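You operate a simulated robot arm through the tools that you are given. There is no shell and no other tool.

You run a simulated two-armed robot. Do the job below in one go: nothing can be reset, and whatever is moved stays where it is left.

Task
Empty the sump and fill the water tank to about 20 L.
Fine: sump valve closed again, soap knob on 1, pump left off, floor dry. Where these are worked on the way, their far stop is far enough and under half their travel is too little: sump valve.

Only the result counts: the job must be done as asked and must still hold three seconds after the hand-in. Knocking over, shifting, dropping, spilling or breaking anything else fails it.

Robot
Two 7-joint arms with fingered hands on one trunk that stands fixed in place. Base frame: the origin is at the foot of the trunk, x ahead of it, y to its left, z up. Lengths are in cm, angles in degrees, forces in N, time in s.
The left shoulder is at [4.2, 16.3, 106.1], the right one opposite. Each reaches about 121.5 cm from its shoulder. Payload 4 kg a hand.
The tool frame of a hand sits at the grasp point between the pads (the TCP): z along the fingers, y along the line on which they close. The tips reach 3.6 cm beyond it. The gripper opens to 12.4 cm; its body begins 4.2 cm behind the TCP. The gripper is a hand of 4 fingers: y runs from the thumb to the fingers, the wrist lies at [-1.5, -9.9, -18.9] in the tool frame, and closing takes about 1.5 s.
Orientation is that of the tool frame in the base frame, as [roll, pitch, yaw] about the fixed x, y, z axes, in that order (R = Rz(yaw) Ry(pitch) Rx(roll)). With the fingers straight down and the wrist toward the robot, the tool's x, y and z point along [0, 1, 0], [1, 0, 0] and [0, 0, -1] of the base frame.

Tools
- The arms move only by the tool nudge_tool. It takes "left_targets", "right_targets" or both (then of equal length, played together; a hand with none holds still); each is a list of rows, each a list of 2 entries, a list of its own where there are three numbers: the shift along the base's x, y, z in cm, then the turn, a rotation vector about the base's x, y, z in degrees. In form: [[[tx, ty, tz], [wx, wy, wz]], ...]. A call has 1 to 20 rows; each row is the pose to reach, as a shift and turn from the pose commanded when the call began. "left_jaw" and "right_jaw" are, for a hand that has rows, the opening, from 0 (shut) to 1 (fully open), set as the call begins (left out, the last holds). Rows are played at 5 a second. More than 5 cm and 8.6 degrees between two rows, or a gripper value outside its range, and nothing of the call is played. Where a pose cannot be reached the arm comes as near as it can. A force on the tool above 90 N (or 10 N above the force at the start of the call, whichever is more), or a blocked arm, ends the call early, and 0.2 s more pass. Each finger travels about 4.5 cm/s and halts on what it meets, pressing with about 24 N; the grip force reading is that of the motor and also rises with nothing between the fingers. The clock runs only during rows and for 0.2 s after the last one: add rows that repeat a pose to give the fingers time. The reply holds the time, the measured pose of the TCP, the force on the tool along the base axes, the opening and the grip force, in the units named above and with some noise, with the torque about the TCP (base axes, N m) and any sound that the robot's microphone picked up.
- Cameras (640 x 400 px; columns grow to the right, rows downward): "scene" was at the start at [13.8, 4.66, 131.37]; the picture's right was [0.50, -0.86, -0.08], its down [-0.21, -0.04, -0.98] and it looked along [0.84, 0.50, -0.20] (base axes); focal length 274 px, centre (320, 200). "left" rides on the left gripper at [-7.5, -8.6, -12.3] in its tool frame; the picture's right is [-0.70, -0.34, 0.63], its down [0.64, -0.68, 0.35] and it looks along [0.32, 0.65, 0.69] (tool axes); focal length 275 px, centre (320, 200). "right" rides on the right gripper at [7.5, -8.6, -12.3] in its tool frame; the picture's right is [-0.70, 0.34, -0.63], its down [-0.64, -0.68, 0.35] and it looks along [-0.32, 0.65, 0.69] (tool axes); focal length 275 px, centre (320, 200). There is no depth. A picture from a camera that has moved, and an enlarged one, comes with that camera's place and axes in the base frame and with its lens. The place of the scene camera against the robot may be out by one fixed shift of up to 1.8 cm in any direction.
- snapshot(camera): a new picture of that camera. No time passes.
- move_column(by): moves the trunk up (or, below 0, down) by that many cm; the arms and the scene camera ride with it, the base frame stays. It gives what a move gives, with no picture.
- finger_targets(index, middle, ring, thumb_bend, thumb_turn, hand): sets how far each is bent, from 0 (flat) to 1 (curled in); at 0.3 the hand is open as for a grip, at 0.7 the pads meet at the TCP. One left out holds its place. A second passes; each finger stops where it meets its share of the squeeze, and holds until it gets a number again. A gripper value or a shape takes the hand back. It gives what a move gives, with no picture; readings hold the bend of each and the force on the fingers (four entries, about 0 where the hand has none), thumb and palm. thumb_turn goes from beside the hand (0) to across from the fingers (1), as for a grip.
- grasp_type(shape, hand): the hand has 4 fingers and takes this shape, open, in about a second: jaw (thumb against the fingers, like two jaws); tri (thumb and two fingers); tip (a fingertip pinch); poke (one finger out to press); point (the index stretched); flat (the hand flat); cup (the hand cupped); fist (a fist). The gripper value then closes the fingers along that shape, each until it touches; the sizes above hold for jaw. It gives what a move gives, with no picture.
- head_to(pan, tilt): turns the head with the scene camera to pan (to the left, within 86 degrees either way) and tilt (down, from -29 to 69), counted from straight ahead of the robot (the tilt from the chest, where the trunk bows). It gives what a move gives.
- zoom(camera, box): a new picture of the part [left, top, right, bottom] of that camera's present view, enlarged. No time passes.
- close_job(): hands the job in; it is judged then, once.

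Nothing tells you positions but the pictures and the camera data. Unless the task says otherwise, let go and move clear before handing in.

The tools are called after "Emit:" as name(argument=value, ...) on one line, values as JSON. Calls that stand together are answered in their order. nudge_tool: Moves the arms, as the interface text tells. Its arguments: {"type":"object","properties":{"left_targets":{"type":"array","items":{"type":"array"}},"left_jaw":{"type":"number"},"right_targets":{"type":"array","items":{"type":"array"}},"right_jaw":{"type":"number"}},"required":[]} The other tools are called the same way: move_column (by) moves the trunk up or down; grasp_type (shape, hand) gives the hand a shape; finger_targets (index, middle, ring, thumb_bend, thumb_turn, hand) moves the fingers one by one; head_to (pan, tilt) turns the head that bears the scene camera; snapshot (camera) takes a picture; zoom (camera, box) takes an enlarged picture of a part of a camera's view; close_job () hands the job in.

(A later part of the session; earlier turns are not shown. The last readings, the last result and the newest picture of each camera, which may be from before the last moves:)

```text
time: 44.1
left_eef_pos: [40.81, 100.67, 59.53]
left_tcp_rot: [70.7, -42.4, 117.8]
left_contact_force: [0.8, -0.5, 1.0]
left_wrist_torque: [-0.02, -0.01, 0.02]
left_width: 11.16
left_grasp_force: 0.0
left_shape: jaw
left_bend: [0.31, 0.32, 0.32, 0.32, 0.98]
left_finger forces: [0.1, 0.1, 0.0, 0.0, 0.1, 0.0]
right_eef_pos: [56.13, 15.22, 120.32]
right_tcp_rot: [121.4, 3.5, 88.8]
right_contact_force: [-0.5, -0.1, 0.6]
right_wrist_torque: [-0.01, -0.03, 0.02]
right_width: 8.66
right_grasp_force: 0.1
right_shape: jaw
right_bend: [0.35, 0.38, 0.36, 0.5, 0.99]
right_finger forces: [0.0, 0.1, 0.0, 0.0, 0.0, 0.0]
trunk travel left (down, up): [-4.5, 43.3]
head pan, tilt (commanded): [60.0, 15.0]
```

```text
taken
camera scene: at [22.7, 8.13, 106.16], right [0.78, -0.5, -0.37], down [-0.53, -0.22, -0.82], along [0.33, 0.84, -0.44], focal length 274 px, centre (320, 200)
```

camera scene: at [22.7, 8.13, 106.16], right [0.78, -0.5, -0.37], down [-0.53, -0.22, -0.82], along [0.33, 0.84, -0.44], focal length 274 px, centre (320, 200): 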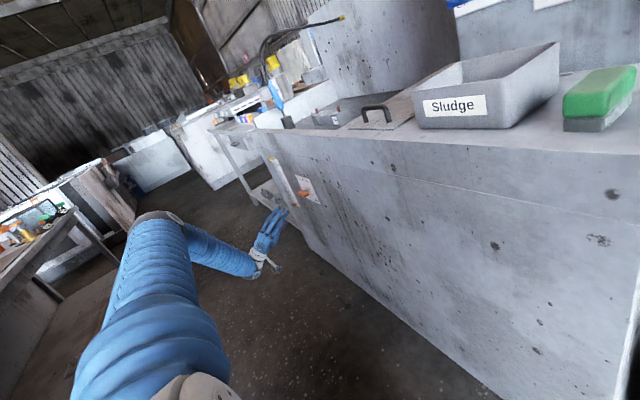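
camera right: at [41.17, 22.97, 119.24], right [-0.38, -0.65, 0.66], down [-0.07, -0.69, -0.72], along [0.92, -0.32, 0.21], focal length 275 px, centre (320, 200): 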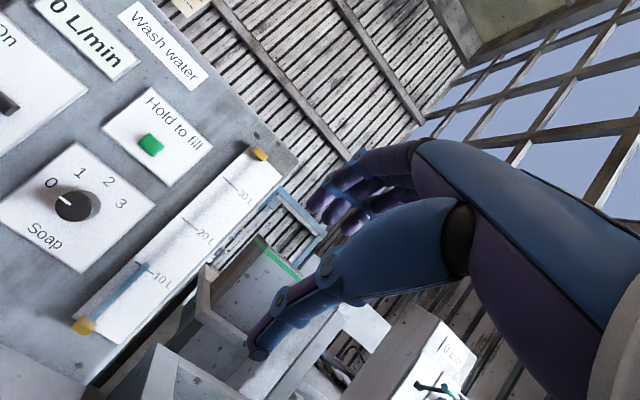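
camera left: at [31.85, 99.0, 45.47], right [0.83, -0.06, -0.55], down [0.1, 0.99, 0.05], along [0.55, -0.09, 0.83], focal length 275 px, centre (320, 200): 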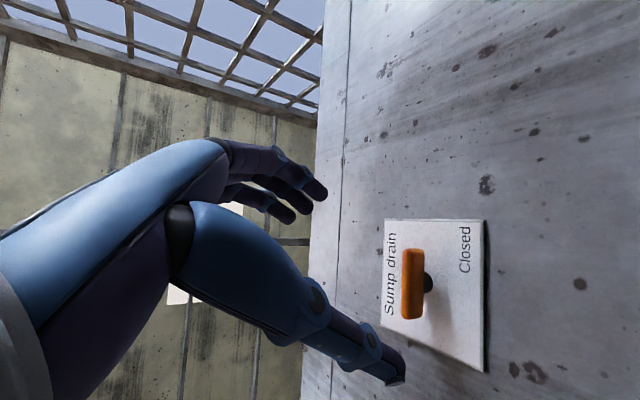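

Emit:
zoom(camera="scene", box=[260, 145, 340, 225])

Emit:
zoom(camera="left", box=[340, 190, 520, 390])

```text
5.00 times, centred on (300, 185) of scene
camera zoom: at [22.7, 8.13, 106.16], right [0.78, -0.5, -0.37], down [-0.53, -0.22, -0.82], along [0.33, 0.84, -0.44], focal length 1370 px, centre (420, 275)
```

zoom: 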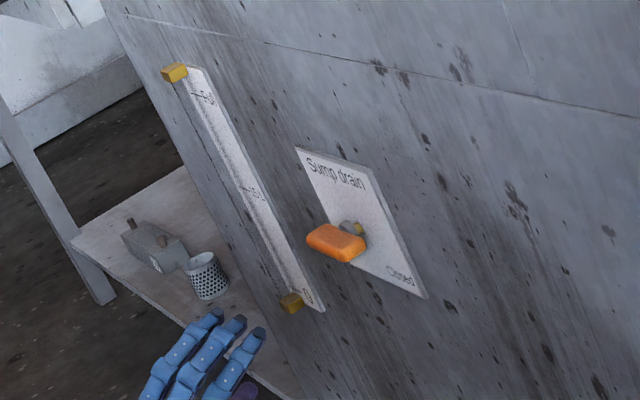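

```text
2.00 times, centred on (430, 290) of left
camera zoom: at [31.85, 99.0, 45.47], right [0.83, -0.06, -0.55], down [0.1, 0.99, 0.05], along [0.55, -0.09, 0.83], focal length 551 px, centre (100, 20)
```

zoom: 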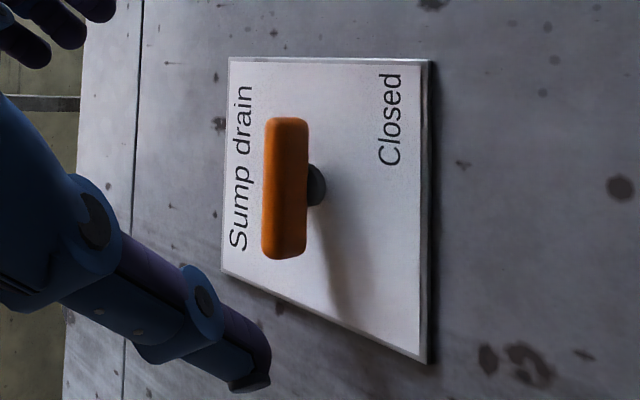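

The sump gauge is empty and its valve bar is level on "Closed". Next I'll raise the trunk back up for the panel work and look at the panel.

Emit:
move_column(by=18)

Emit:
head_to(pan=25, tilt=10)

Emit:
snapshot(camera="scene")

Emit:
snapshot(camera="right")

```text
time: 46.1
left_eef_pos: [40.93, 100.65, 77.79]
left_tcp_rot: [70.4, -42.5, 117.9]
left_contact_force: [0.1, 0.0, 0.0]
left_wrist_torque: [0.03, 0.01, -0.01]
left_width: 11.11
left_grasp_force: 0.0
left_shape: jaw
left_bend: [0.31, 0.32, 0.32, 0.32, 0.98]
left_finger forces: [0.0, 0.0, 0.0, 0.0, 0.0, 0.0]
right_eef_pos: [56.14, 15.28, 138.33]
right_tcp_rot: [121.3, 3.5, 88.9]
right_contact_force: [0.4, 0.5, 0.4]
right_wrist_torque: [-0.01, -0.03, 0.0]
right_width: 8.7
right_grasp_force: 0.2
right_shape: jaw
right_bend: [0.35, 0.38, 0.36, 0.5, 0.99]
right_finger forces: [0.0, 0.0, 0.1, 0.0, 0.0, 0.0]
trunk travel left (down, up): [-22.5, 25.3]
head pan, tilt (commanded): [60.0, 15.0]
```

```text
time: 47.1
left_eef_pos: [40.89, 100.57, 77.86]
left_tcp_rot: [70.4, -42.3, 118.0]
left_contact_force: [-0.7, 0.4, -0.3]
left_wrist_torque: [0.0, -0.07, -0.01]
left_width: 11.14
left_grasp_force: 0.0
left_shape: jaw
left_bend: [0.31, 0.32, 0.32, 0.32, 0.98]
left_finger forces: [0.1, 0.1, 0.0, 0.0, 0.0, 0.0]
right_eef_pos: [55.98, 15.26, 138.38]
right_tcp_rot: [121.3, 3.5, 88.9]
right_contact_force: [-0.1, 0.8, 1.1]
right_wrist_torque: [0.0, 0.0, -0.01]
right_width: 8.7
right_grasp_force: 0.0
right_shape: jaw
right_bend: [0.35, 0.38, 0.36, 0.5, 0.99]
right_finger forces: [0.0, 0.0, 0.1, 0.0, 0.0, 0.1]
trunk travel left (down, up): [-22.5, 25.3]
head pan, tilt (commanded): [25.0, 10.0]
```

```text
taken
camera scene: at [14.15, 3.99, 130.33], right [0.42, -0.91, -0.06], down [-0.31, -0.07, -0.95], along [0.86, 0.42, -0.31], focal length 274 px, centre (320, 200)
```

scene: 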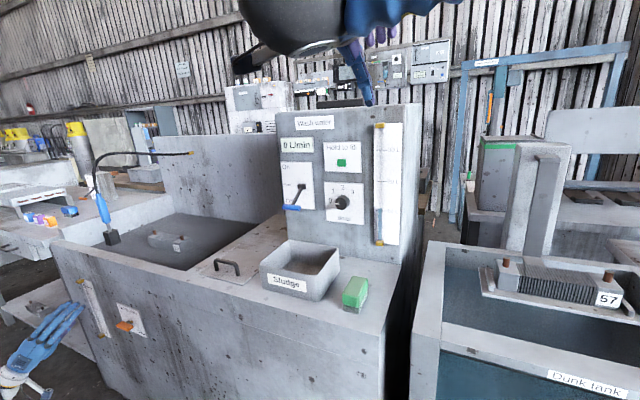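

```text
taken
camera right: at [41.18, 23.11, 137.09], right [-0.38, -0.65, 0.66], down [-0.07, -0.69, -0.72], along [0.92, -0.32, 0.21], focal length 275 px, centre (320, 200)
```

right: 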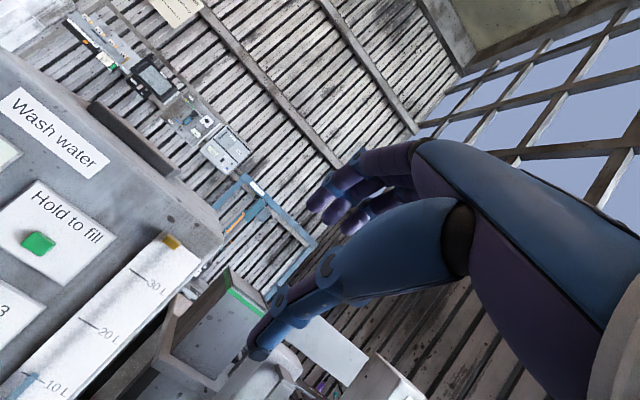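

The panel is in clear view from the head. I'll give the right hand the poke shape for the fill button and look at where the finger lies.

Emit:
grasp_type(shape="poke", hand="right")

Emit:
snapshot(camera="right")

Emit:
snapshot(camera="scene")

```text
time: 48.0
left_eef_pos: [40.93, 100.61, 77.84]
left_tcp_rot: [70.3, -42.4, 118.0]
left_contact_force: [-0.5, 0.0, -0.2]
left_wrist_torque: [-0.02, 0.02, 0.04]
left_width: 11.17
left_grasp_force: 0.1
left_shape: jaw
left_bend: [0.31, 0.32, 0.32, 0.32, 0.98]
left_finger forces: [0.1, 0.1, 0.0, 0.0, 0.1, 0.1]
right_eef_pos: [56.11, 15.43, 138.3]
right_tcp_rot: [121.4, 3.5, 88.9]
right_contact_force: [-0.3, 0.6, -0.9]
right_wrist_torque: [0.0, 0.06, 0.01]
right_width: 0.0
right_grasp_force: 0.1
right_shape: poke
right_bend: [0.7, 0.7, 0.99, 0.0, 1.0]
right_finger forces: [0.1, 0.1, 0.0, 0.0, 0.0, 0.0]
trunk travel left (down, up): [-22.5, 25.3]
head pan, tilt (commanded): [25.0, 10.0]
```

```text
taken
camera right: at [41.18, 23.11, 137.09], right [-0.38, -0.65, 0.66], down [-0.07, -0.69, -0.72], along [0.92, -0.32, 0.21], focal length 275 px, centre (320, 200)
```

right: 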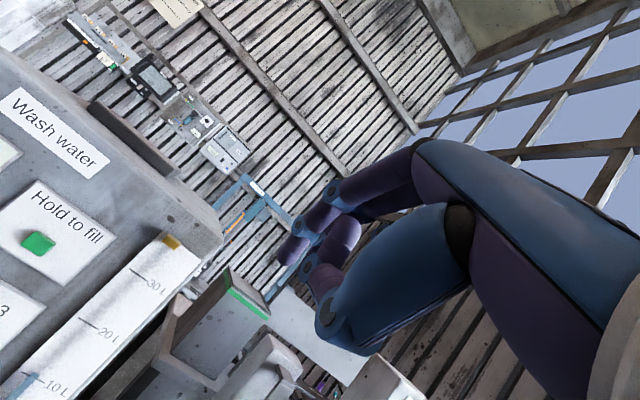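

```text
taken
camera scene: at [14.15, 3.98, 130.33], right [0.42, -0.91, -0.06], down [-0.31, -0.07, -0.95], along [0.86, 0.42, -0.31], focal length 274 px, centre (320, 200)
```

scene: 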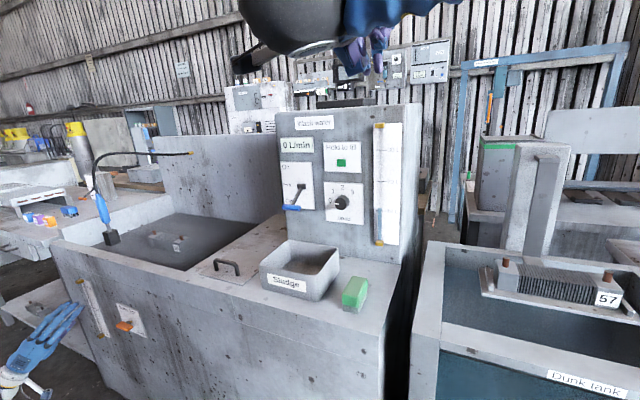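

Emit:
zoom(camera="right", box=[240, 140, 440, 360])

Emit:
zoom(camera="scene", box=[220, 0, 470, 150])

```text
1.82 times, centred on (340, 250) of right
camera zoom: at [41.18, 23.11, 137.09], right [-0.38, -0.65, 0.66], down [-0.07, -0.69, -0.72], along [0.92, -0.32, 0.21], focal length 500 px, centre (284, 109)
```

zoom: 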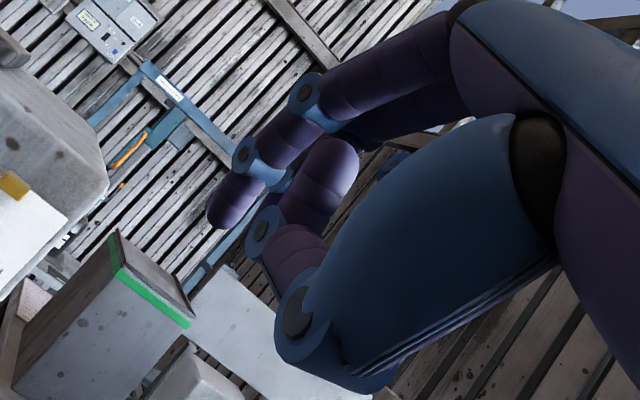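

```text
2.56 times, centred on (345, 75) of scene
camera zoom: at [14.15, 3.98, 130.33], right [0.42, -0.91, -0.06], down [-0.31, -0.07, -0.95], along [0.86, 0.42, -0.31], focal length 701 px, centre (256, 520)
```

zoom: 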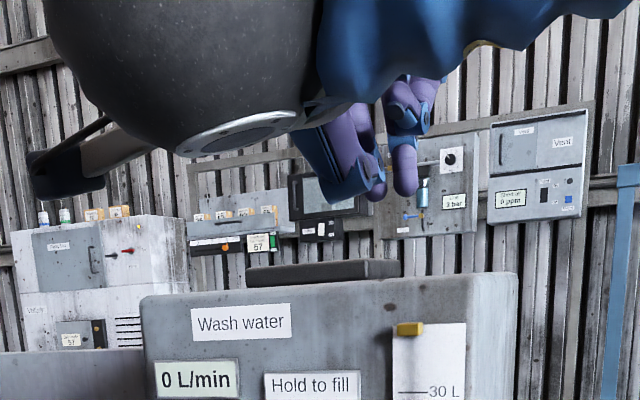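

In the poke shape the fingertip lies about 3.5 cm ahead of the grasp point. I'll level the right hand toward the panel and bring it in front of the fill button, about 8 cm short.

Emit:
nudge_tool(right_targets=[[[2.2, 2.3, -2.8], [0, -2.8, 0]], [[4.5, 4.7, -5.7], [0, -5.7, 0]], [[6.8, 7.1, -8.6], [0, -8.6, 0]], [[9.1, 9.4, -11.5], [0, -11.4, 0]], [[11.4, 11.8, -14.4], [0, -14.3, 0]], [[13.7, 14.1, -17.2], [0, -17.1, 0]], [[15.9, 16.5, -20.1], [0, -20, 0]], [[15.9, 16.5, -20.1], [0, -20, 0]]])

Emit:
snapshot(camera="right")

Emit:
snapshot(camera="scene")

```text
time: 49.8
left_eef_pos: [40.94, 100.54, 77.95]
left_tcp_rot: [70.2, -42.5, 118.1]
left_contact_force: [0.1, -0.5, 0.1]
left_wrist_torque: [-0.01, 0.03, 0.01]
left_width: 11.17
left_grasp_force: 0.1
left_shape: jaw
left_bend: [0.31, 0.32, 0.32, 0.32, 0.98]
left_finger forces: [0.0, 0.0, 0.0, 0.0, 0.0, 0.1]
right_eef_pos: [71.8, 31.67, 118.16]
right_tcp_rot: [101.1, 2.8, 87.8]
right_contact_force: [0.6, -0.4, 0.3]
right_wrist_torque: [-0.02, -0.02, 0.02]
right_width: 0.01
right_grasp_force: 0.1
right_shape: poke
right_bend: [0.7, 0.7, 0.99, 0.0, 1.0]
right_finger forces: [0.0, 0.1, 0.0, 0.1, 0.0, 0.0]
trunk travel left (down, up): [-22.5, 25.3]
head pan, tilt (commanded): [25.0, 10.0]
```

```text
taken
camera right: at [58.4, 39.39, 111.84], right [-0.58, -0.65, 0.49], down [0.18, -0.69, -0.7], along [0.79, -0.32, 0.52], focal length 275 px, centre (320, 200)
```

right: 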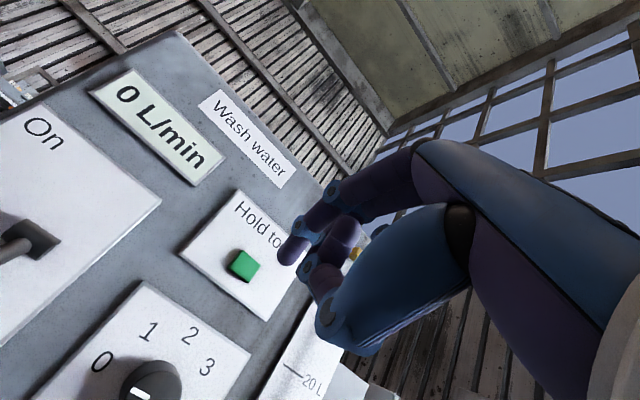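

```text
taken
camera scene: at [14.08, 3.86, 130.36], right [0.42, -0.91, -0.06], down [-0.31, -0.07, -0.95], along [0.86, 0.42, -0.31], focal length 274 px, centre (320, 200)
```

scene: 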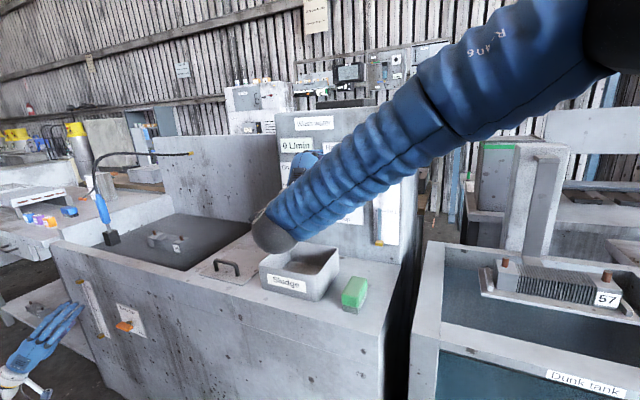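

Emit:
nudge_tool(right_targets=[[[3, -0.2, 0], [0, 0, 0]], [[6, -0.4, 0.05], [0, 0, 0]], [[8, -0.6, 0.1], [0, 0, 0]], [[8, -0.6, 0.1], [0, 0, 0]]])

Emit:
snapshot(camera="right")

Emit:
zoom(camera="right", box=[160, 180, 400, 380])

```text
time: 50.8
left_eef_pos: [40.9, 100.64, 77.91]
left_tcp_rot: [70.4, -42.3, 117.8]
left_contact_force: [-0.3, 0.2, 0.1]
left_wrist_torque: [-0.01, -0.01, 0.01]
left_width: 11.17
left_grasp_force: 0.2
left_shape: jaw
left_bend: [0.31, 0.32, 0.32, 0.32, 0.98]
left_finger forces: [0.0, 0.0, 0.1, 0.0, 0.0, 0.0]
right_eef_pos: [79.9, 31.19, 118.38]
right_tcp_rot: [101.3, 2.9, 87.8]
right_contact_force: [-0.8, 0.4, 0.4]
right_wrist_torque: [-0.01, 0.05, -0.01]
right_width: 0.0
right_grasp_force: 0.1
right_shape: poke
right_bend: [0.7, 0.7, 0.99, 0.0, 1.0]
right_finger forces: [0.0, 0.0, 0.0, 0.0, 0.0, 0.1]
trunk travel left (down, up): [-22.5, 25.3]
head pan, tilt (commanded): [25.0, 10.0]
```

```text
taken
camera right: at [66.47, 39.0, 112.0], right [-0.58, -0.65, 0.49], down [0.18, -0.69, -0.7], along [0.79, -0.32, 0.52], focal length 275 px, centre (320, 200)
```

right: 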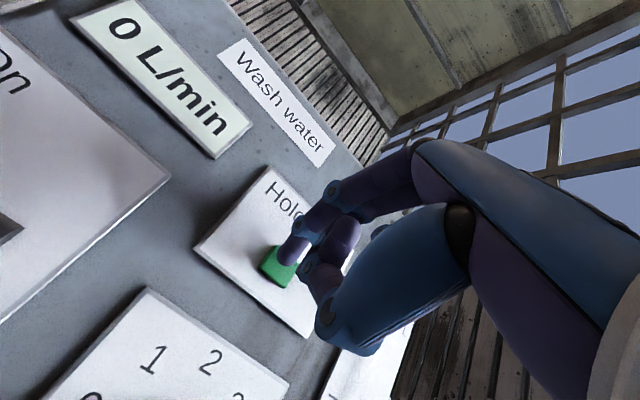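

```text
2.00 times, centred on (280, 280) of right
camera zoom: at [66.47, 39.0, 112.0], right [-0.58, -0.65, 0.49], down [0.18, -0.69, -0.7], along [0.79, -0.32, 0.52], focal length 551 px, centre (400, 40)
```

zoom: 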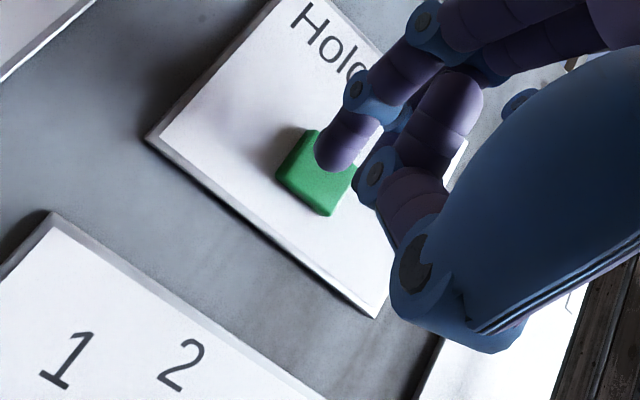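

Emit:
snapshot(camera="scene")

Emit:
zoom(camera="scene", box=[270, 90, 430, 260])

```text
taken
camera scene: at [14.15, 4.0, 130.34], right [0.42, -0.91, -0.06], down [-0.31, -0.07, -0.95], along [0.86, 0.42, -0.31], focal length 274 px, centre (320, 200)
```

scene: 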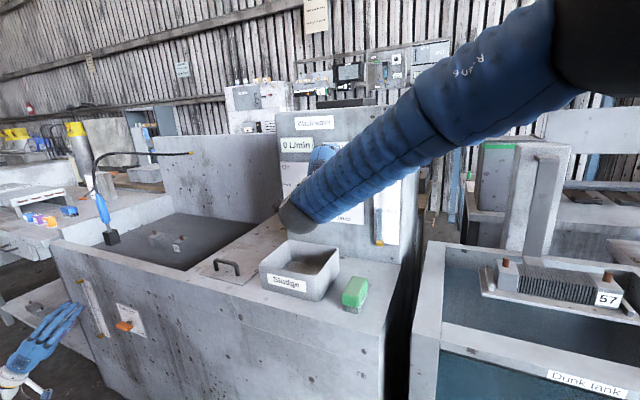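

```text
2.35 times, centred on (350, 175) of scene
camera zoom: at [14.15, 4.0, 130.34], right [0.42, -0.91, -0.06], down [-0.31, -0.07, -0.95], along [0.86, 0.42, -0.31], focal length 645 px, centre (249, 259)
```

zoom: 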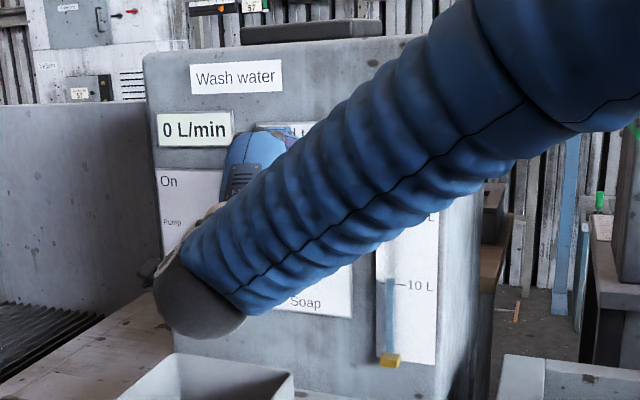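

The fingertip is lined up with the green button. I'll advance in small steps until it touches and presses, watching the force and the gauge.

Emit:
nudge_tool(right_targets=[[[0.6, 0, 0], [0, 0, 0]], [[1.2, 0, 0], [0, 0, 0]]])

Emit:
zoom(camera="right", box=[160, 180, 400, 380])

```text
time: 51.4
left_eef_pos: [40.89, 100.61, 77.92]
left_tcp_rot: [70.4, -42.4, 118.0]
left_contact_force: [-0.7, 0.2, -0.1]
left_wrist_torque: [0.01, 0.01, -0.03]
left_width: 11.17
left_grasp_force: 0.0
left_shape: jaw
left_bend: [0.31, 0.32, 0.32, 0.32, 0.98]
left_finger forces: [0.0, 0.0, 0.0, 0.1, 0.0, 0.0]
right_eef_pos: [81.12, 31.27, 118.42]
right_tcp_rot: [101.3, 2.9, 87.8]
right_contact_force: [-0.1, -0.1, -0.9]
right_wrist_torque: [0.01, 0.02, -0.02]
right_width: 0.0
right_grasp_force: 0.1
right_shape: poke
right_bend: [0.7, 0.7, 0.99, 0.0, 1.0]
right_finger forces: [0.2, 0.0, 0.0, 0.1, 0.0, 0.1]
trunk travel left (down, up): [-22.5, 25.3]
head pan, tilt (commanded): [25.0, 10.0]
```

```text
2.00 times, centred on (280, 280) of right
camera zoom: at [67.74, 39.04, 112.17], right [-0.58, -0.65, 0.49], down [0.18, -0.69, -0.7], along [0.79, -0.32, 0.52], focal length 551 px, centre (400, 40)
```

zoom: 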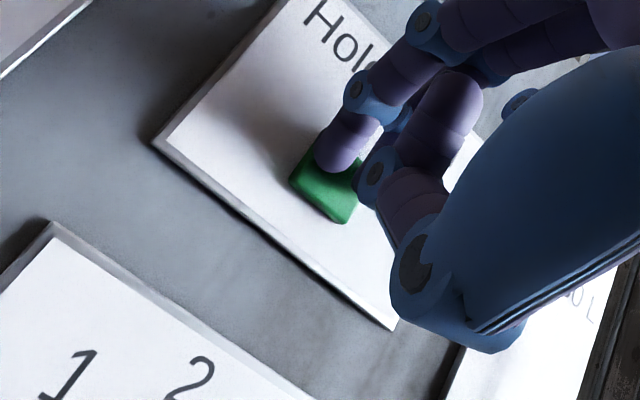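

Emit:
nudge_tool(right_targets=[[[0.2, -0.3, -0.35], [0, 0, 0]], [[0.5, -0.3, -0.35], [0, 0, 0]], [[0.8, -0.3, -0.35], [0, 0, 0]]])

Emit:
zoom(camera="right", box=[160, 180, 400, 380])

Emit:
zoom(camera="scene", box=[350, 170, 410, 250])

```text
time: 52.2
left_eef_pos: [40.82, 100.59, 78.11]
left_tcp_rot: [70.3, -42.4, 118.1]
left_contact_force: [-0.1, -0.4, 0.3]
left_wrist_torque: [-0.01, 0.01, 0.0]
left_width: 11.13
left_grasp_force: 0.1
left_shape: jaw
left_bend: [0.31, 0.32, 0.32, 0.32, 0.98]
left_finger forces: [0.0, 0.0, 0.1, 0.0, 0.0, 0.1]
right_eef_pos: [81.78, 31.08, 118.18]
right_tcp_rot: [101.3, 2.9, 87.8]
right_contact_force: [-11.9, 0.7, 0.5]
right_wrist_torque: [0.0, 0.05, 0.04]
right_width: 0.0
right_grasp_force: 0.0
right_shape: poke
right_bend: [0.7, 0.7, 0.99, 0.0, 1.0]
right_finger forces: [11.6, 0.0, 0.1, 0.0, 0.0, 0.1]
trunk travel left (down, up): [-22.5, 25.3]
head pan, tilt (commanded): [25.0, 10.0]
heard: click
```

```text
2.00 times, centred on (280, 280) of right
camera zoom: at [68.28, 38.77, 111.88], right [-0.58, -0.65, 0.49], down [0.18, -0.69, -0.7], along [0.79, -0.32, 0.52], focal length 551 px, centre (400, 40)
```

zoom: 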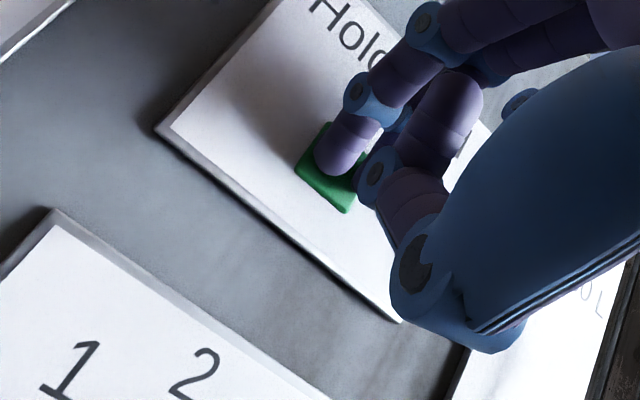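

```text
5.00 times, centred on (380, 210) of scene
camera zoom: at [14.02, 4.0, 130.35], right [0.42, -0.91, -0.06], down [-0.31, -0.07, -0.95], along [0.86, 0.42, -0.31], focal length 1370 px, centre (20, 150)
```

zoom: 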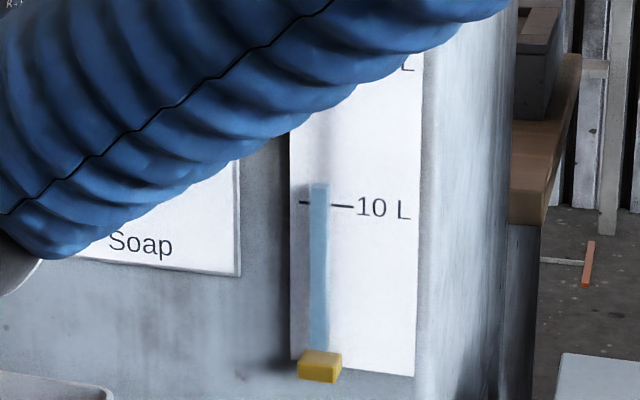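

A click: the button is pressed (about 12 N) and the level is starting to rise. I'll hold for one second and measure the fill rate.

Emit:
nudge_tool(right_targets=[[[0, 0, 0], [0, 0, 0]], [[0, 0, 0], [0, 0, 0]], [[0, 0, 0], [0, 0, 0]], [[0, 0, 0], [0, 0, 0]]])

Emit:
zoom(camera="scene", box=[350, 170, 410, 250])

Emit:
zoom(camera="scene", box=[270, 90, 430, 260])

```text
time: 53.2
left_eef_pos: [40.89, 100.55, 78.03]
left_tcp_rot: [70.2, -42.5, 118.0]
left_contact_force: [0.2, 0.1, -0.3]
left_wrist_torque: [-0.02, 0.0, 0.01]
left_width: 11.17
left_grasp_force: 0.0
left_shape: jaw
left_bend: [0.31, 0.32, 0.32, 0.32, 0.98]
left_finger forces: [0.0, 0.1, 0.0, 0.0, 0.0, 0.0]
right_eef_pos: [81.69, 30.93, 118.13]
right_tcp_rot: [101.2, 2.9, 87.9]
right_contact_force: [-16.1, 2.2, -0.1]
right_wrist_torque: [0.03, 0.11, 0.13]
right_width: 0.01
right_grasp_force: 0.0
right_shape: poke
right_bend: [0.7, 0.7, 0.99, 0.0, 1.0]
right_finger forces: [16.2, 0.0, 0.1, 0.0, 0.1, 0.1]
trunk travel left (down, up): [-22.5, 25.3]
head pan, tilt (commanded): [25.0, 10.0]
```

```text
5.00 times, centred on (380, 210) of scene
camera zoom: at [14.0, 4.02, 130.35], right [0.42, -0.91, -0.06], down [-0.31, -0.07, -0.95], along [0.86, 0.42, -0.31], focal length 1370 px, centre (20, 150)
```

zoom: 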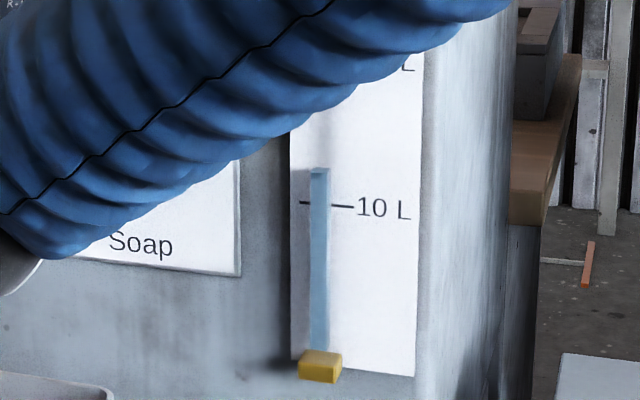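

```text
2.35 times, centred on (350, 175) of scene
camera zoom: at [14.0, 4.02, 130.35], right [0.42, -0.91, -0.06], down [-0.31, -0.07, -0.95], along [0.86, 0.42, -0.31], focal length 645 px, centre (249, 259)
```

zoom: 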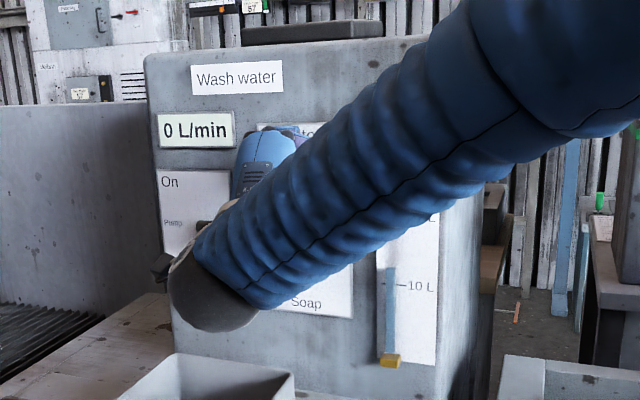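

The tank fills at about 1 L/s and stands near 12.4 L. I'll hold two more seconds and measure again.

Emit:
nudge_tool(right_targets=[[[0, 0, 0], [0, 0, 0]], [[0, 0, 0], [0, 0, 0]], [[0, 0, 0], [0, 0, 0]], [[0, 0, 0], [0, 0, 0]], [[0, 0, 0], [0, 0, 0]], [[0, 0, 0], [0, 0, 0]], [[0, 0, 0], [0, 0, 0]], [[0, 0, 0], [0, 0, 0]], [[0, 0, 0], [0, 0, 0]]])

Emit:
zoom(camera="scene", box=[350, 170, 410, 250])

```text
time: 55.2
left_eef_pos: [40.8, 100.63, 77.96]
left_tcp_rot: [70.4, -42.3, 117.9]
left_contact_force: [0.4, 0.9, -0.2]
left_wrist_torque: [-0.04, 0.02, 0.0]
left_width: 11.18
left_grasp_force: 0.1
left_shape: jaw
left_bend: [0.31, 0.32, 0.32, 0.32, 0.98]
left_finger forces: [0.0, 0.1, 0.0, 0.0, 0.0, 0.0]
right_eef_pos: [81.75, 31.0, 118.1]
right_tcp_rot: [101.2, 2.9, 87.7]
right_contact_force: [-17.1, 4.5, -0.9]
right_wrist_torque: [0.03, 0.22, 0.24]
right_width: 0.01
right_grasp_force: 0.0
right_shape: poke
right_bend: [0.7, 0.7, 0.99, 0.0, 1.0]
right_finger forces: [18.5, 0.0, 0.0, 0.1, 0.0, 0.0]
trunk travel left (down, up): [-22.5, 25.3]
head pan, tilt (commanded): [25.0, 10.0]
```

```text
5.00 times, centred on (380, 210) of scene
camera zoom: at [13.99, 4.05, 130.35], right [0.42, -0.91, -0.06], down [-0.31, -0.07, -0.95], along [0.86, 0.42, -0.31], focal length 1370 px, centre (20, 150)
```

zoom: 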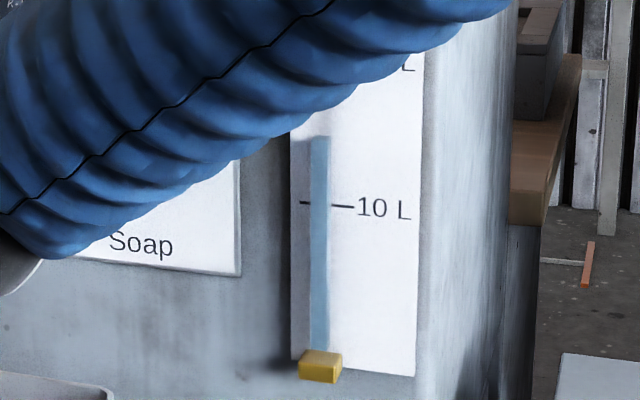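

About 14.5 L now at ~1.07 L/s. I'll hold another 4.2 s, then briefly more and withdraw to read the gauge unobstructed.

Emit:
nudge_tool(right_targets=[[[0, 0, 0], [0, 0, 0]], [[0, 0, 0], [0, 0, 0]], [[0, 0, 0], [0, 0, 0]], [[0, 0, 0], [0, 0, 0]], [[0, 0, 0], [0, 0, 0]], [[0, 0, 0], [0, 0, 0]], [[0, 0, 0], [0, 0, 0]], [[0, 0, 0], [0, 0, 0]], [[0, 0, 0], [0, 0, 0]], [[0, 0, 0], [0, 0, 0]], [[0, 0, 0], [0, 0, 0]], [[0, 0, 0], [0, 0, 0]], [[0, 0, 0], [0, 0, 0]], [[0, 0, 0], [0, 0, 0]], [[0, 0, 0], [0, 0, 0]], [[0, 0, 0], [0, 0, 0]], [[0, 0, 0], [0, 0, 0]], [[0, 0, 0], [0, 0, 0]], [[0, 0, 0], [0, 0, 0]], [[0, 0, 0], [0, 0, 0]]])

Emit:
nudge_tool(right_targets=[[[0, 0, 0], [0, 0, 0]], [[-3, 0, 0], [0, 0, 0]], [[-7, 0, 0], [0, 0, 0]], [[-11, 0, 0], [0, 0, 0]]])

Emit:
snapshot(camera="right")

Emit:
snapshot(camera="scene")

```text
time: 59.4
left_eef_pos: [40.82, 100.67, 77.89]
left_tcp_rot: [70.3, -42.3, 118.0]
left_contact_force: [0.0, 0.3, 0.2]
left_wrist_torque: [-0.04, -0.02, -0.02]
left_width: 11.15
left_grasp_force: 0.2
left_shape: jaw
left_bend: [0.31, 0.32, 0.32, 0.32, 0.98]
left_finger forces: [0.1, 0.0, 0.1, 0.0, 0.0, 0.0]
right_eef_pos: [81.78, 31.03, 118.1]
right_tcp_rot: [101.2, 2.9, 87.8]
right_contact_force: [-19.8, 6.1, -2.2]
right_wrist_torque: [0.04, 0.21, 0.26]
right_width: 0.0
right_grasp_force: 0.1
right_shape: poke
right_bend: [0.7, 0.7, 0.99, 0.0, 1.0]
right_finger forces: [19.2, 0.0, 0.1, 0.0, 0.0, 0.0]
trunk travel left (down, up): [-22.5, 25.3]
head pan, tilt (commanded): [25.0, 10.0]
```

```text
time: 60.6
left_eef_pos: [41.0, 100.51, 77.92]
left_tcp_rot: [70.5, -42.3, 117.8]
left_contact_force: [0.0, -0.5, -0.4]
left_wrist_torque: [0.03, 0.01, 0.0]
left_width: 11.17
left_grasp_force: 0.1
left_shape: jaw
left_bend: [0.31, 0.32, 0.32, 0.32, 0.98]
left_finger forces: [0.1, 0.0, 0.1, 0.0, 0.0, 0.0]
right_eef_pos: [72.68, 28.52, 118.3]
right_tcp_rot: [102.4, 1.4, 86.0]
right_contact_force: [0.2, 0.3, -0.2]
right_wrist_torque: [-0.03, 0.0, -0.01]
right_width: 0.0
right_grasp_force: 0.1
right_shape: poke
right_bend: [0.7, 0.7, 0.99, 0.0, 1.0]
right_finger forces: [0.0, 0.0, 0.0, 0.0, 0.0, 0.0]
trunk travel left (down, up): [-22.5, 25.3]
head pan, tilt (commanded): [25.0, 10.0]
stopped in row 4 (right hand): the arm was blocked; the commanded pose is now the measured one
```

```text
taken
camera right: at [59.44, 36.89, 112.45], right [-0.59, -0.64, 0.48], down [0.14, -0.68, -0.72], along [0.79, -0.36, 0.49], focal length 275 px, centre (320, 200)
```

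right: 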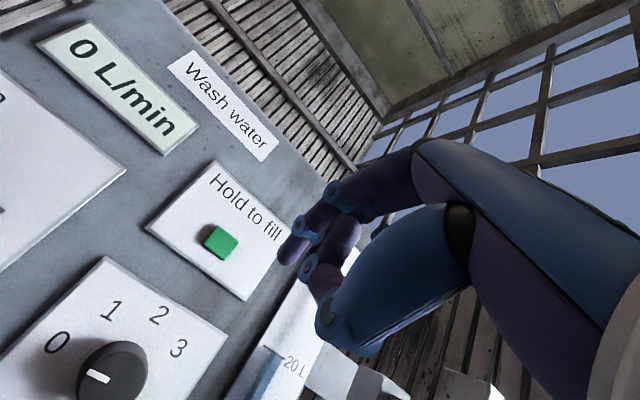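

```text
taken
camera scene: at [14.22, 3.98, 130.32], right [0.42, -0.91, -0.06], down [-0.31, -0.07, -0.95], along [0.86, 0.42, -0.31], focal length 274 px, centre (320, 200)
```

scene: 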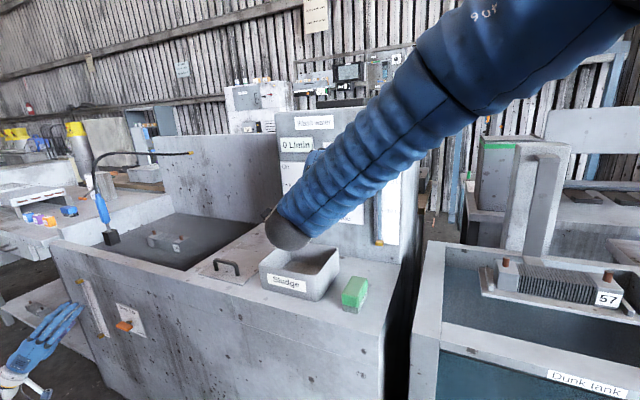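

Emit:
zoom(camera="right", box=[220, 280, 380, 400])

Emit:
zoom(camera="scene", box=[350, 150, 430, 260])

```text
3.33 times, centred on (300, 340) of right
camera zoom: at [59.44, 36.89, 112.45], right [-0.59, -0.64, 0.48], down [0.14, -0.68, -0.72], along [0.79, -0.36, 0.49], focal length 918 px, centre (387, -267)
```

zoom: 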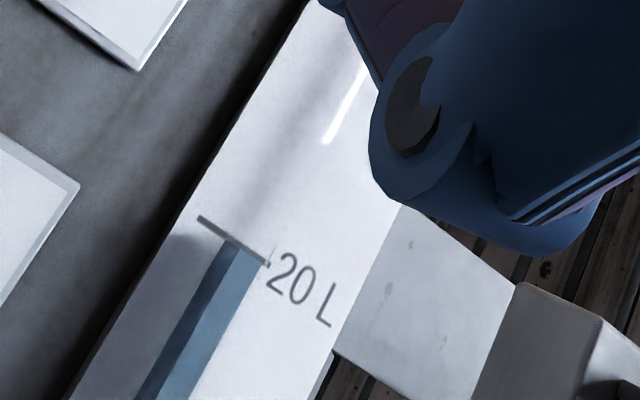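

```text
3.64 times, centred on (390, 205) of scene
camera zoom: at [14.22, 3.98, 130.32], right [0.42, -0.91, -0.06], down [-0.31, -0.07, -0.95], along [0.86, 0.42, -0.31], focal length 996 px, centre (66, 182)
```

zoom: 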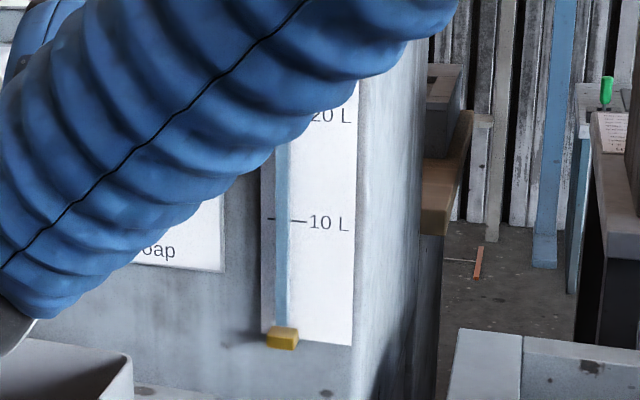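

The level sits at the 20 L mark (right camera looks at it nearly level, reading about 19.8 L). Now I'll take the right arm away to the right to clear the panel.

Emit:
nudge_tool(right_targets=[[[0, -4, 1], [0, 0, 0]], [[0, -8, 2], [0, 0, 0]], [[-1, -12, 3], [0, 0, 0]], [[-3, -16, 4], [0, 0, 0]], [[-5, -20, 5], [0, 0, 0]], [[-7, -24, 6], [0, 0, 0]]])

Emit:
snapshot(camera="scene")

Emit:
zoom(camera="scene", box=[260, 90, 440, 320])

```text
time: 62.0
left_eef_pos: [40.77, 100.53, 78.06]
left_tcp_rot: [70.4, -42.5, 117.7]
left_contact_force: [0.3, -0.4, -0.3]
left_wrist_torque: [-0.01, 0.0, 0.01]
left_width: 11.18
left_grasp_force: 0.1
left_shape: jaw
left_bend: [0.31, 0.32, 0.32, 0.32, 0.98]
left_finger forces: [0.0, 0.0, 0.1, 0.1, 0.1, 0.0]
right_eef_pos: [65.35, 4.51, 124.14]
right_tcp_rot: [102.3, 1.6, 86.3]
right_contact_force: [0.1, -0.6, 0.7]
right_wrist_torque: [0.04, 0.0, 0.02]
right_width: 0.0
right_grasp_force: 0.2
right_shape: poke
right_bend: [0.7, 0.7, 0.99, 0.0, 1.0]
right_finger forces: [0.0, 0.1, 0.1, 0.0, 0.0, 0.1]
trunk travel left (down, up): [-22.5, 25.3]
head pan, tilt (commanded): [25.0, 10.0]
```

```text
taken
camera scene: at [14.08, 3.82, 130.36], right [0.42, -0.91, -0.07], down [-0.31, -0.07, -0.95], along [0.86, 0.42, -0.31], focal length 274 px, centre (320, 200)
```

scene: 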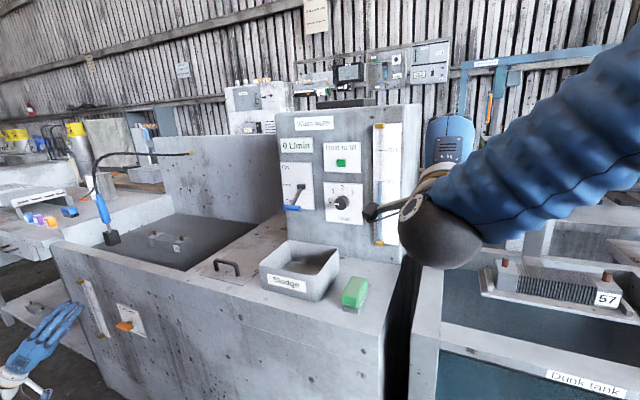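

```text
1.74 times, centred on (350, 205) of scene
camera zoom: at [14.08, 3.82, 130.36], right [0.42, -0.91, -0.07], down [-0.31, -0.07, -0.95], along [0.86, 0.42, -0.31], focal length 476 px, centre (268, 191)
```

zoom: 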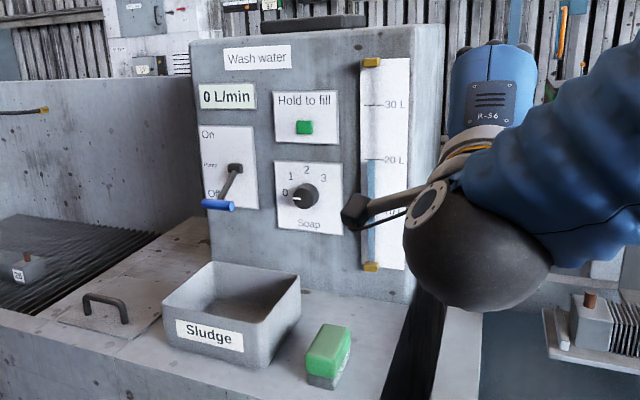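

The gauge reads right at the 20 L mark. I'll move the right arm further off to the right, then bring the left arm up in front of the unit for the soap knob.

Emit:
nudge_tool(right_targets=[[[-2, -4, 0], [0, 0, 0]], [[-4, -8, 0], [0, 0, 0]], [[-6, -12, 0], [0, 0, 0]], [[-8, -16, 0], [0, 0, 0]], [[-10, -20, 0], [0, 0, 0]], [[-12, -24, 0], [0, 0, 0]]])

Emit:
nudge_tool(left_targets=[[[-1, -2, 2], [-7, 0, 0]], [[-2, -4, 5], [-14, 0, 0]], [[-3, -6, 8], [-21, 0, 0]], [[-3, -9, 11], [-28, 0, 0]], [[-3, -12, 14], [-35, 0, 0]], [[-3, -15, 17], [-42, 0, 0]], [[-3, -18, 20], [-50, 0, 0]], [[-3, -21, 23], [-58, 0, 0]], [[-3, -24, 26], [-66, 0, 0]], [[-3, -27, 29], [-74, 0, 0]], [[-3, -27, 29], [-74, 0, 0]]])

Emit:
snapshot(camera="scene")

Emit:
snapshot(camera="left")

```text
time: 63.4
left_eef_pos: [40.78, 100.52, 78.04]
left_tcp_rot: [70.3, -42.5, 117.8]
left_contact_force: [0.4, -0.3, 0.5]
left_wrist_torque: [0.04, 0.03, -0.01]
left_width: 11.16
left_grasp_force: 0.1
left_shape: jaw
left_bend: [0.31, 0.32, 0.32, 0.32, 0.98]
left_finger forces: [0.0, 0.0, 0.0, 0.0, 0.0, 0.0]
right_eef_pos: [57.69, -11.21, 125.49]
right_tcp_rot: [102.6, 1.5, 85.8]
right_contact_force: [-1.3, -0.1, 0.2]
right_wrist_torque: [0.01, 0.05, 0.0]
right_width: 0.0
right_grasp_force: 0.0
right_shape: poke
right_bend: [0.7, 0.7, 0.99, 0.0, 1.0]
right_finger forces: [0.1, 0.0, 0.1, 0.0, 0.1, 0.0]
right hand out of reach, approached as far as the arm can: row 4, 5, 6
trunk travel left (down, up): [-22.5, 25.3]
head pan, tilt (commanded): [25.0, 10.0]
```

```text
time: 65.8
left_eef_pos: [37.88, 73.74, 107.12]
left_tcp_rot: [100.6, 26.3, 112.6]
left_contact_force: [0.0, -1.4, -0.7]
left_wrist_torque: [0.02, 0.0, 0.0]
left_width: 11.14
left_grasp_force: 0.0
left_shape: jaw
left_bend: [0.31, 0.32, 0.32, 0.32, 0.98]
left_finger forces: [0.0, 0.0, 0.1, 0.1, 0.0, 0.0]
right_eef_pos: [57.8, -11.03, 125.35]
right_tcp_rot: [102.6, 1.5, 85.8]
right_contact_force: [-0.3, 0.1, -0.2]
right_wrist_torque: [-0.04, -0.02, -0.04]
right_width: 0.0
right_grasp_force: 0.1
right_shape: poke
right_bend: [0.7, 0.7, 0.99, 0.0, 1.0]
right_finger forces: [0.0, 0.1, 0.0, 0.0, 0.0, 0.0]
trunk travel left (down, up): [-22.5, 25.3]
head pan, tilt (commanded): [25.0, 10.0]
```

```text
taken
camera scene: at [14.2, 4.06, 130.31], right [0.42, -0.91, -0.06], down [-0.31, -0.07, -0.95], along [0.86, 0.42, -0.31], focal length 274 px, centre (320, 200)
```

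scene: 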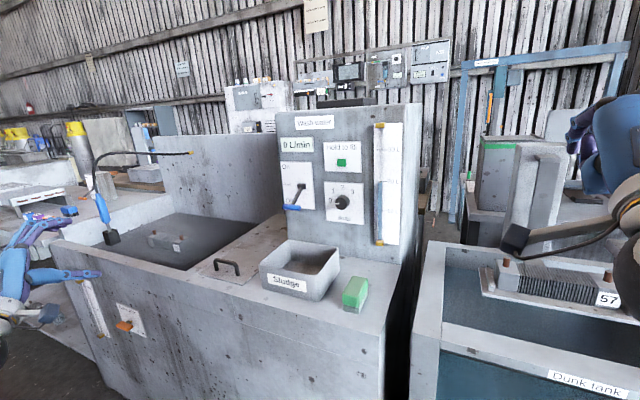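

```text
taken
camera left: at [28.89, 59.82, 104.84], right [0.83, -0.54, -0.09], down [0.1, 0.32, -0.94], along [0.54, 0.78, 0.32], focal length 275 px, centre (320, 200)
```

left: 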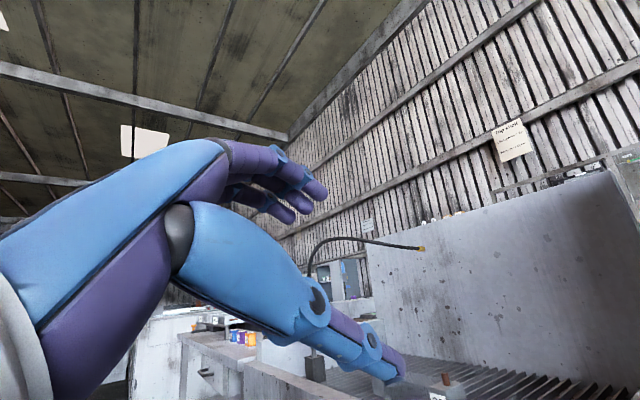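

The left arm follows well. I'll bring it across to a staging point in front of the panel, high and well back, rolling it toward the knob-grip orientation.

Emit:
nudge_tool(left_targets=[[[1.6, -3.8, 1.6], [-7.4, -1.8, -0.7]], [[3.2, -7.6, 3.1], [-14.7, -3.7, -1.4]], [[4.8, -11.5, 4.6], [-22.1, -5.5, -2.1]], [[6.4, -15.3, 6.2], [-29.5, -7.4, -2.8]], [[8, -19.1, 7.7], [-36.9, -9.2, -3.5]], [[9.6, -23, 9.2], [-44.2, -11.1, -4.3]], [[11.3, -26.8, 10.8], [-51.6, -12.9, -5]], [[12.9, -30.6, 12.3], [-59, -14.8, -5.7]], [[14.5, -34.4, 13.8], [-66.3, -16.6, -6.4]], [[16.1, -38.3, 15.4], [-73.7, -18.5, -7.1]], [[17.7, -42.1, 16.9], [-81.1, -20.3, -7.8]], [[17.7, -42.1, 16.9], [-81.1, -20.3, -7.8]]])

Emit:
snapshot(camera="scene")

Emit:
snapshot(camera="left")

```text
time: 68.4
left_eef_pos: [51.1, 58.38, 109.31]
left_tcp_rot: [-73.6, 71.4, -85.6]
left_contact_force: [-0.3, 0.6, 0.7]
left_wrist_torque: [0.0, -0.01, 0.0]
left_width: 11.16
left_grasp_force: 0.0
left_shape: jaw
left_bend: [0.31, 0.32, 0.32, 0.32, 0.98]
left_finger forces: [0.0, 0.0, 0.0, 0.1, 0.1, 0.1]
left hand out of reach, approached as far as the arm can: row 2, 3, 4, 5, 6, 7, 8, 9, 10, 11, 12
right_eef_pos: [57.74, -11.12, 125.56]
right_tcp_rot: [102.6, 1.5, 85.8]
right_contact_force: [-0.4, -0.2, -0.3]
right_wrist_torque: [-0.01, 0.0, 0.02]
right_width: 0.0
right_grasp_force: 0.1
right_shape: poke
right_bend: [0.7, 0.7, 0.99, 0.0, 1.0]
right_finger forces: [0.1, 0.0, 0.1, 0.1, 0.1, 0.0]
trunk travel left (down, up): [-22.5, 25.3]
head pan, tilt (commanded): [25.0, 10.0]
```

```text
taken
camera scene: at [14.07, 3.97, 130.35], right [0.42, -0.91, -0.06], down [-0.31, -0.07, -0.95], along [0.86, 0.42, -0.31], focal length 274 px, centre (320, 200)
```

scene: 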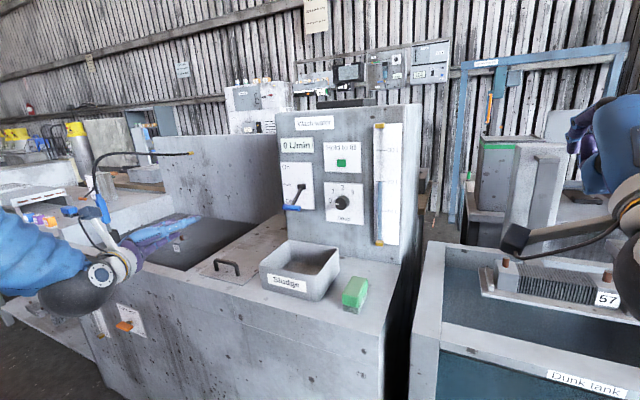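

```text
taken
camera left: at [36.96, 55.21, 117.88], right [0.53, -0.21, 0.82], down [0.21, -0.9, -0.37], along [0.82, 0.37, -0.44], focal length 275 px, centre (320, 200)
```

left: 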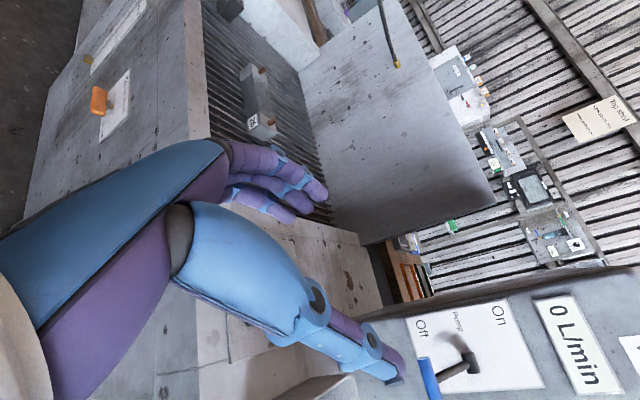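

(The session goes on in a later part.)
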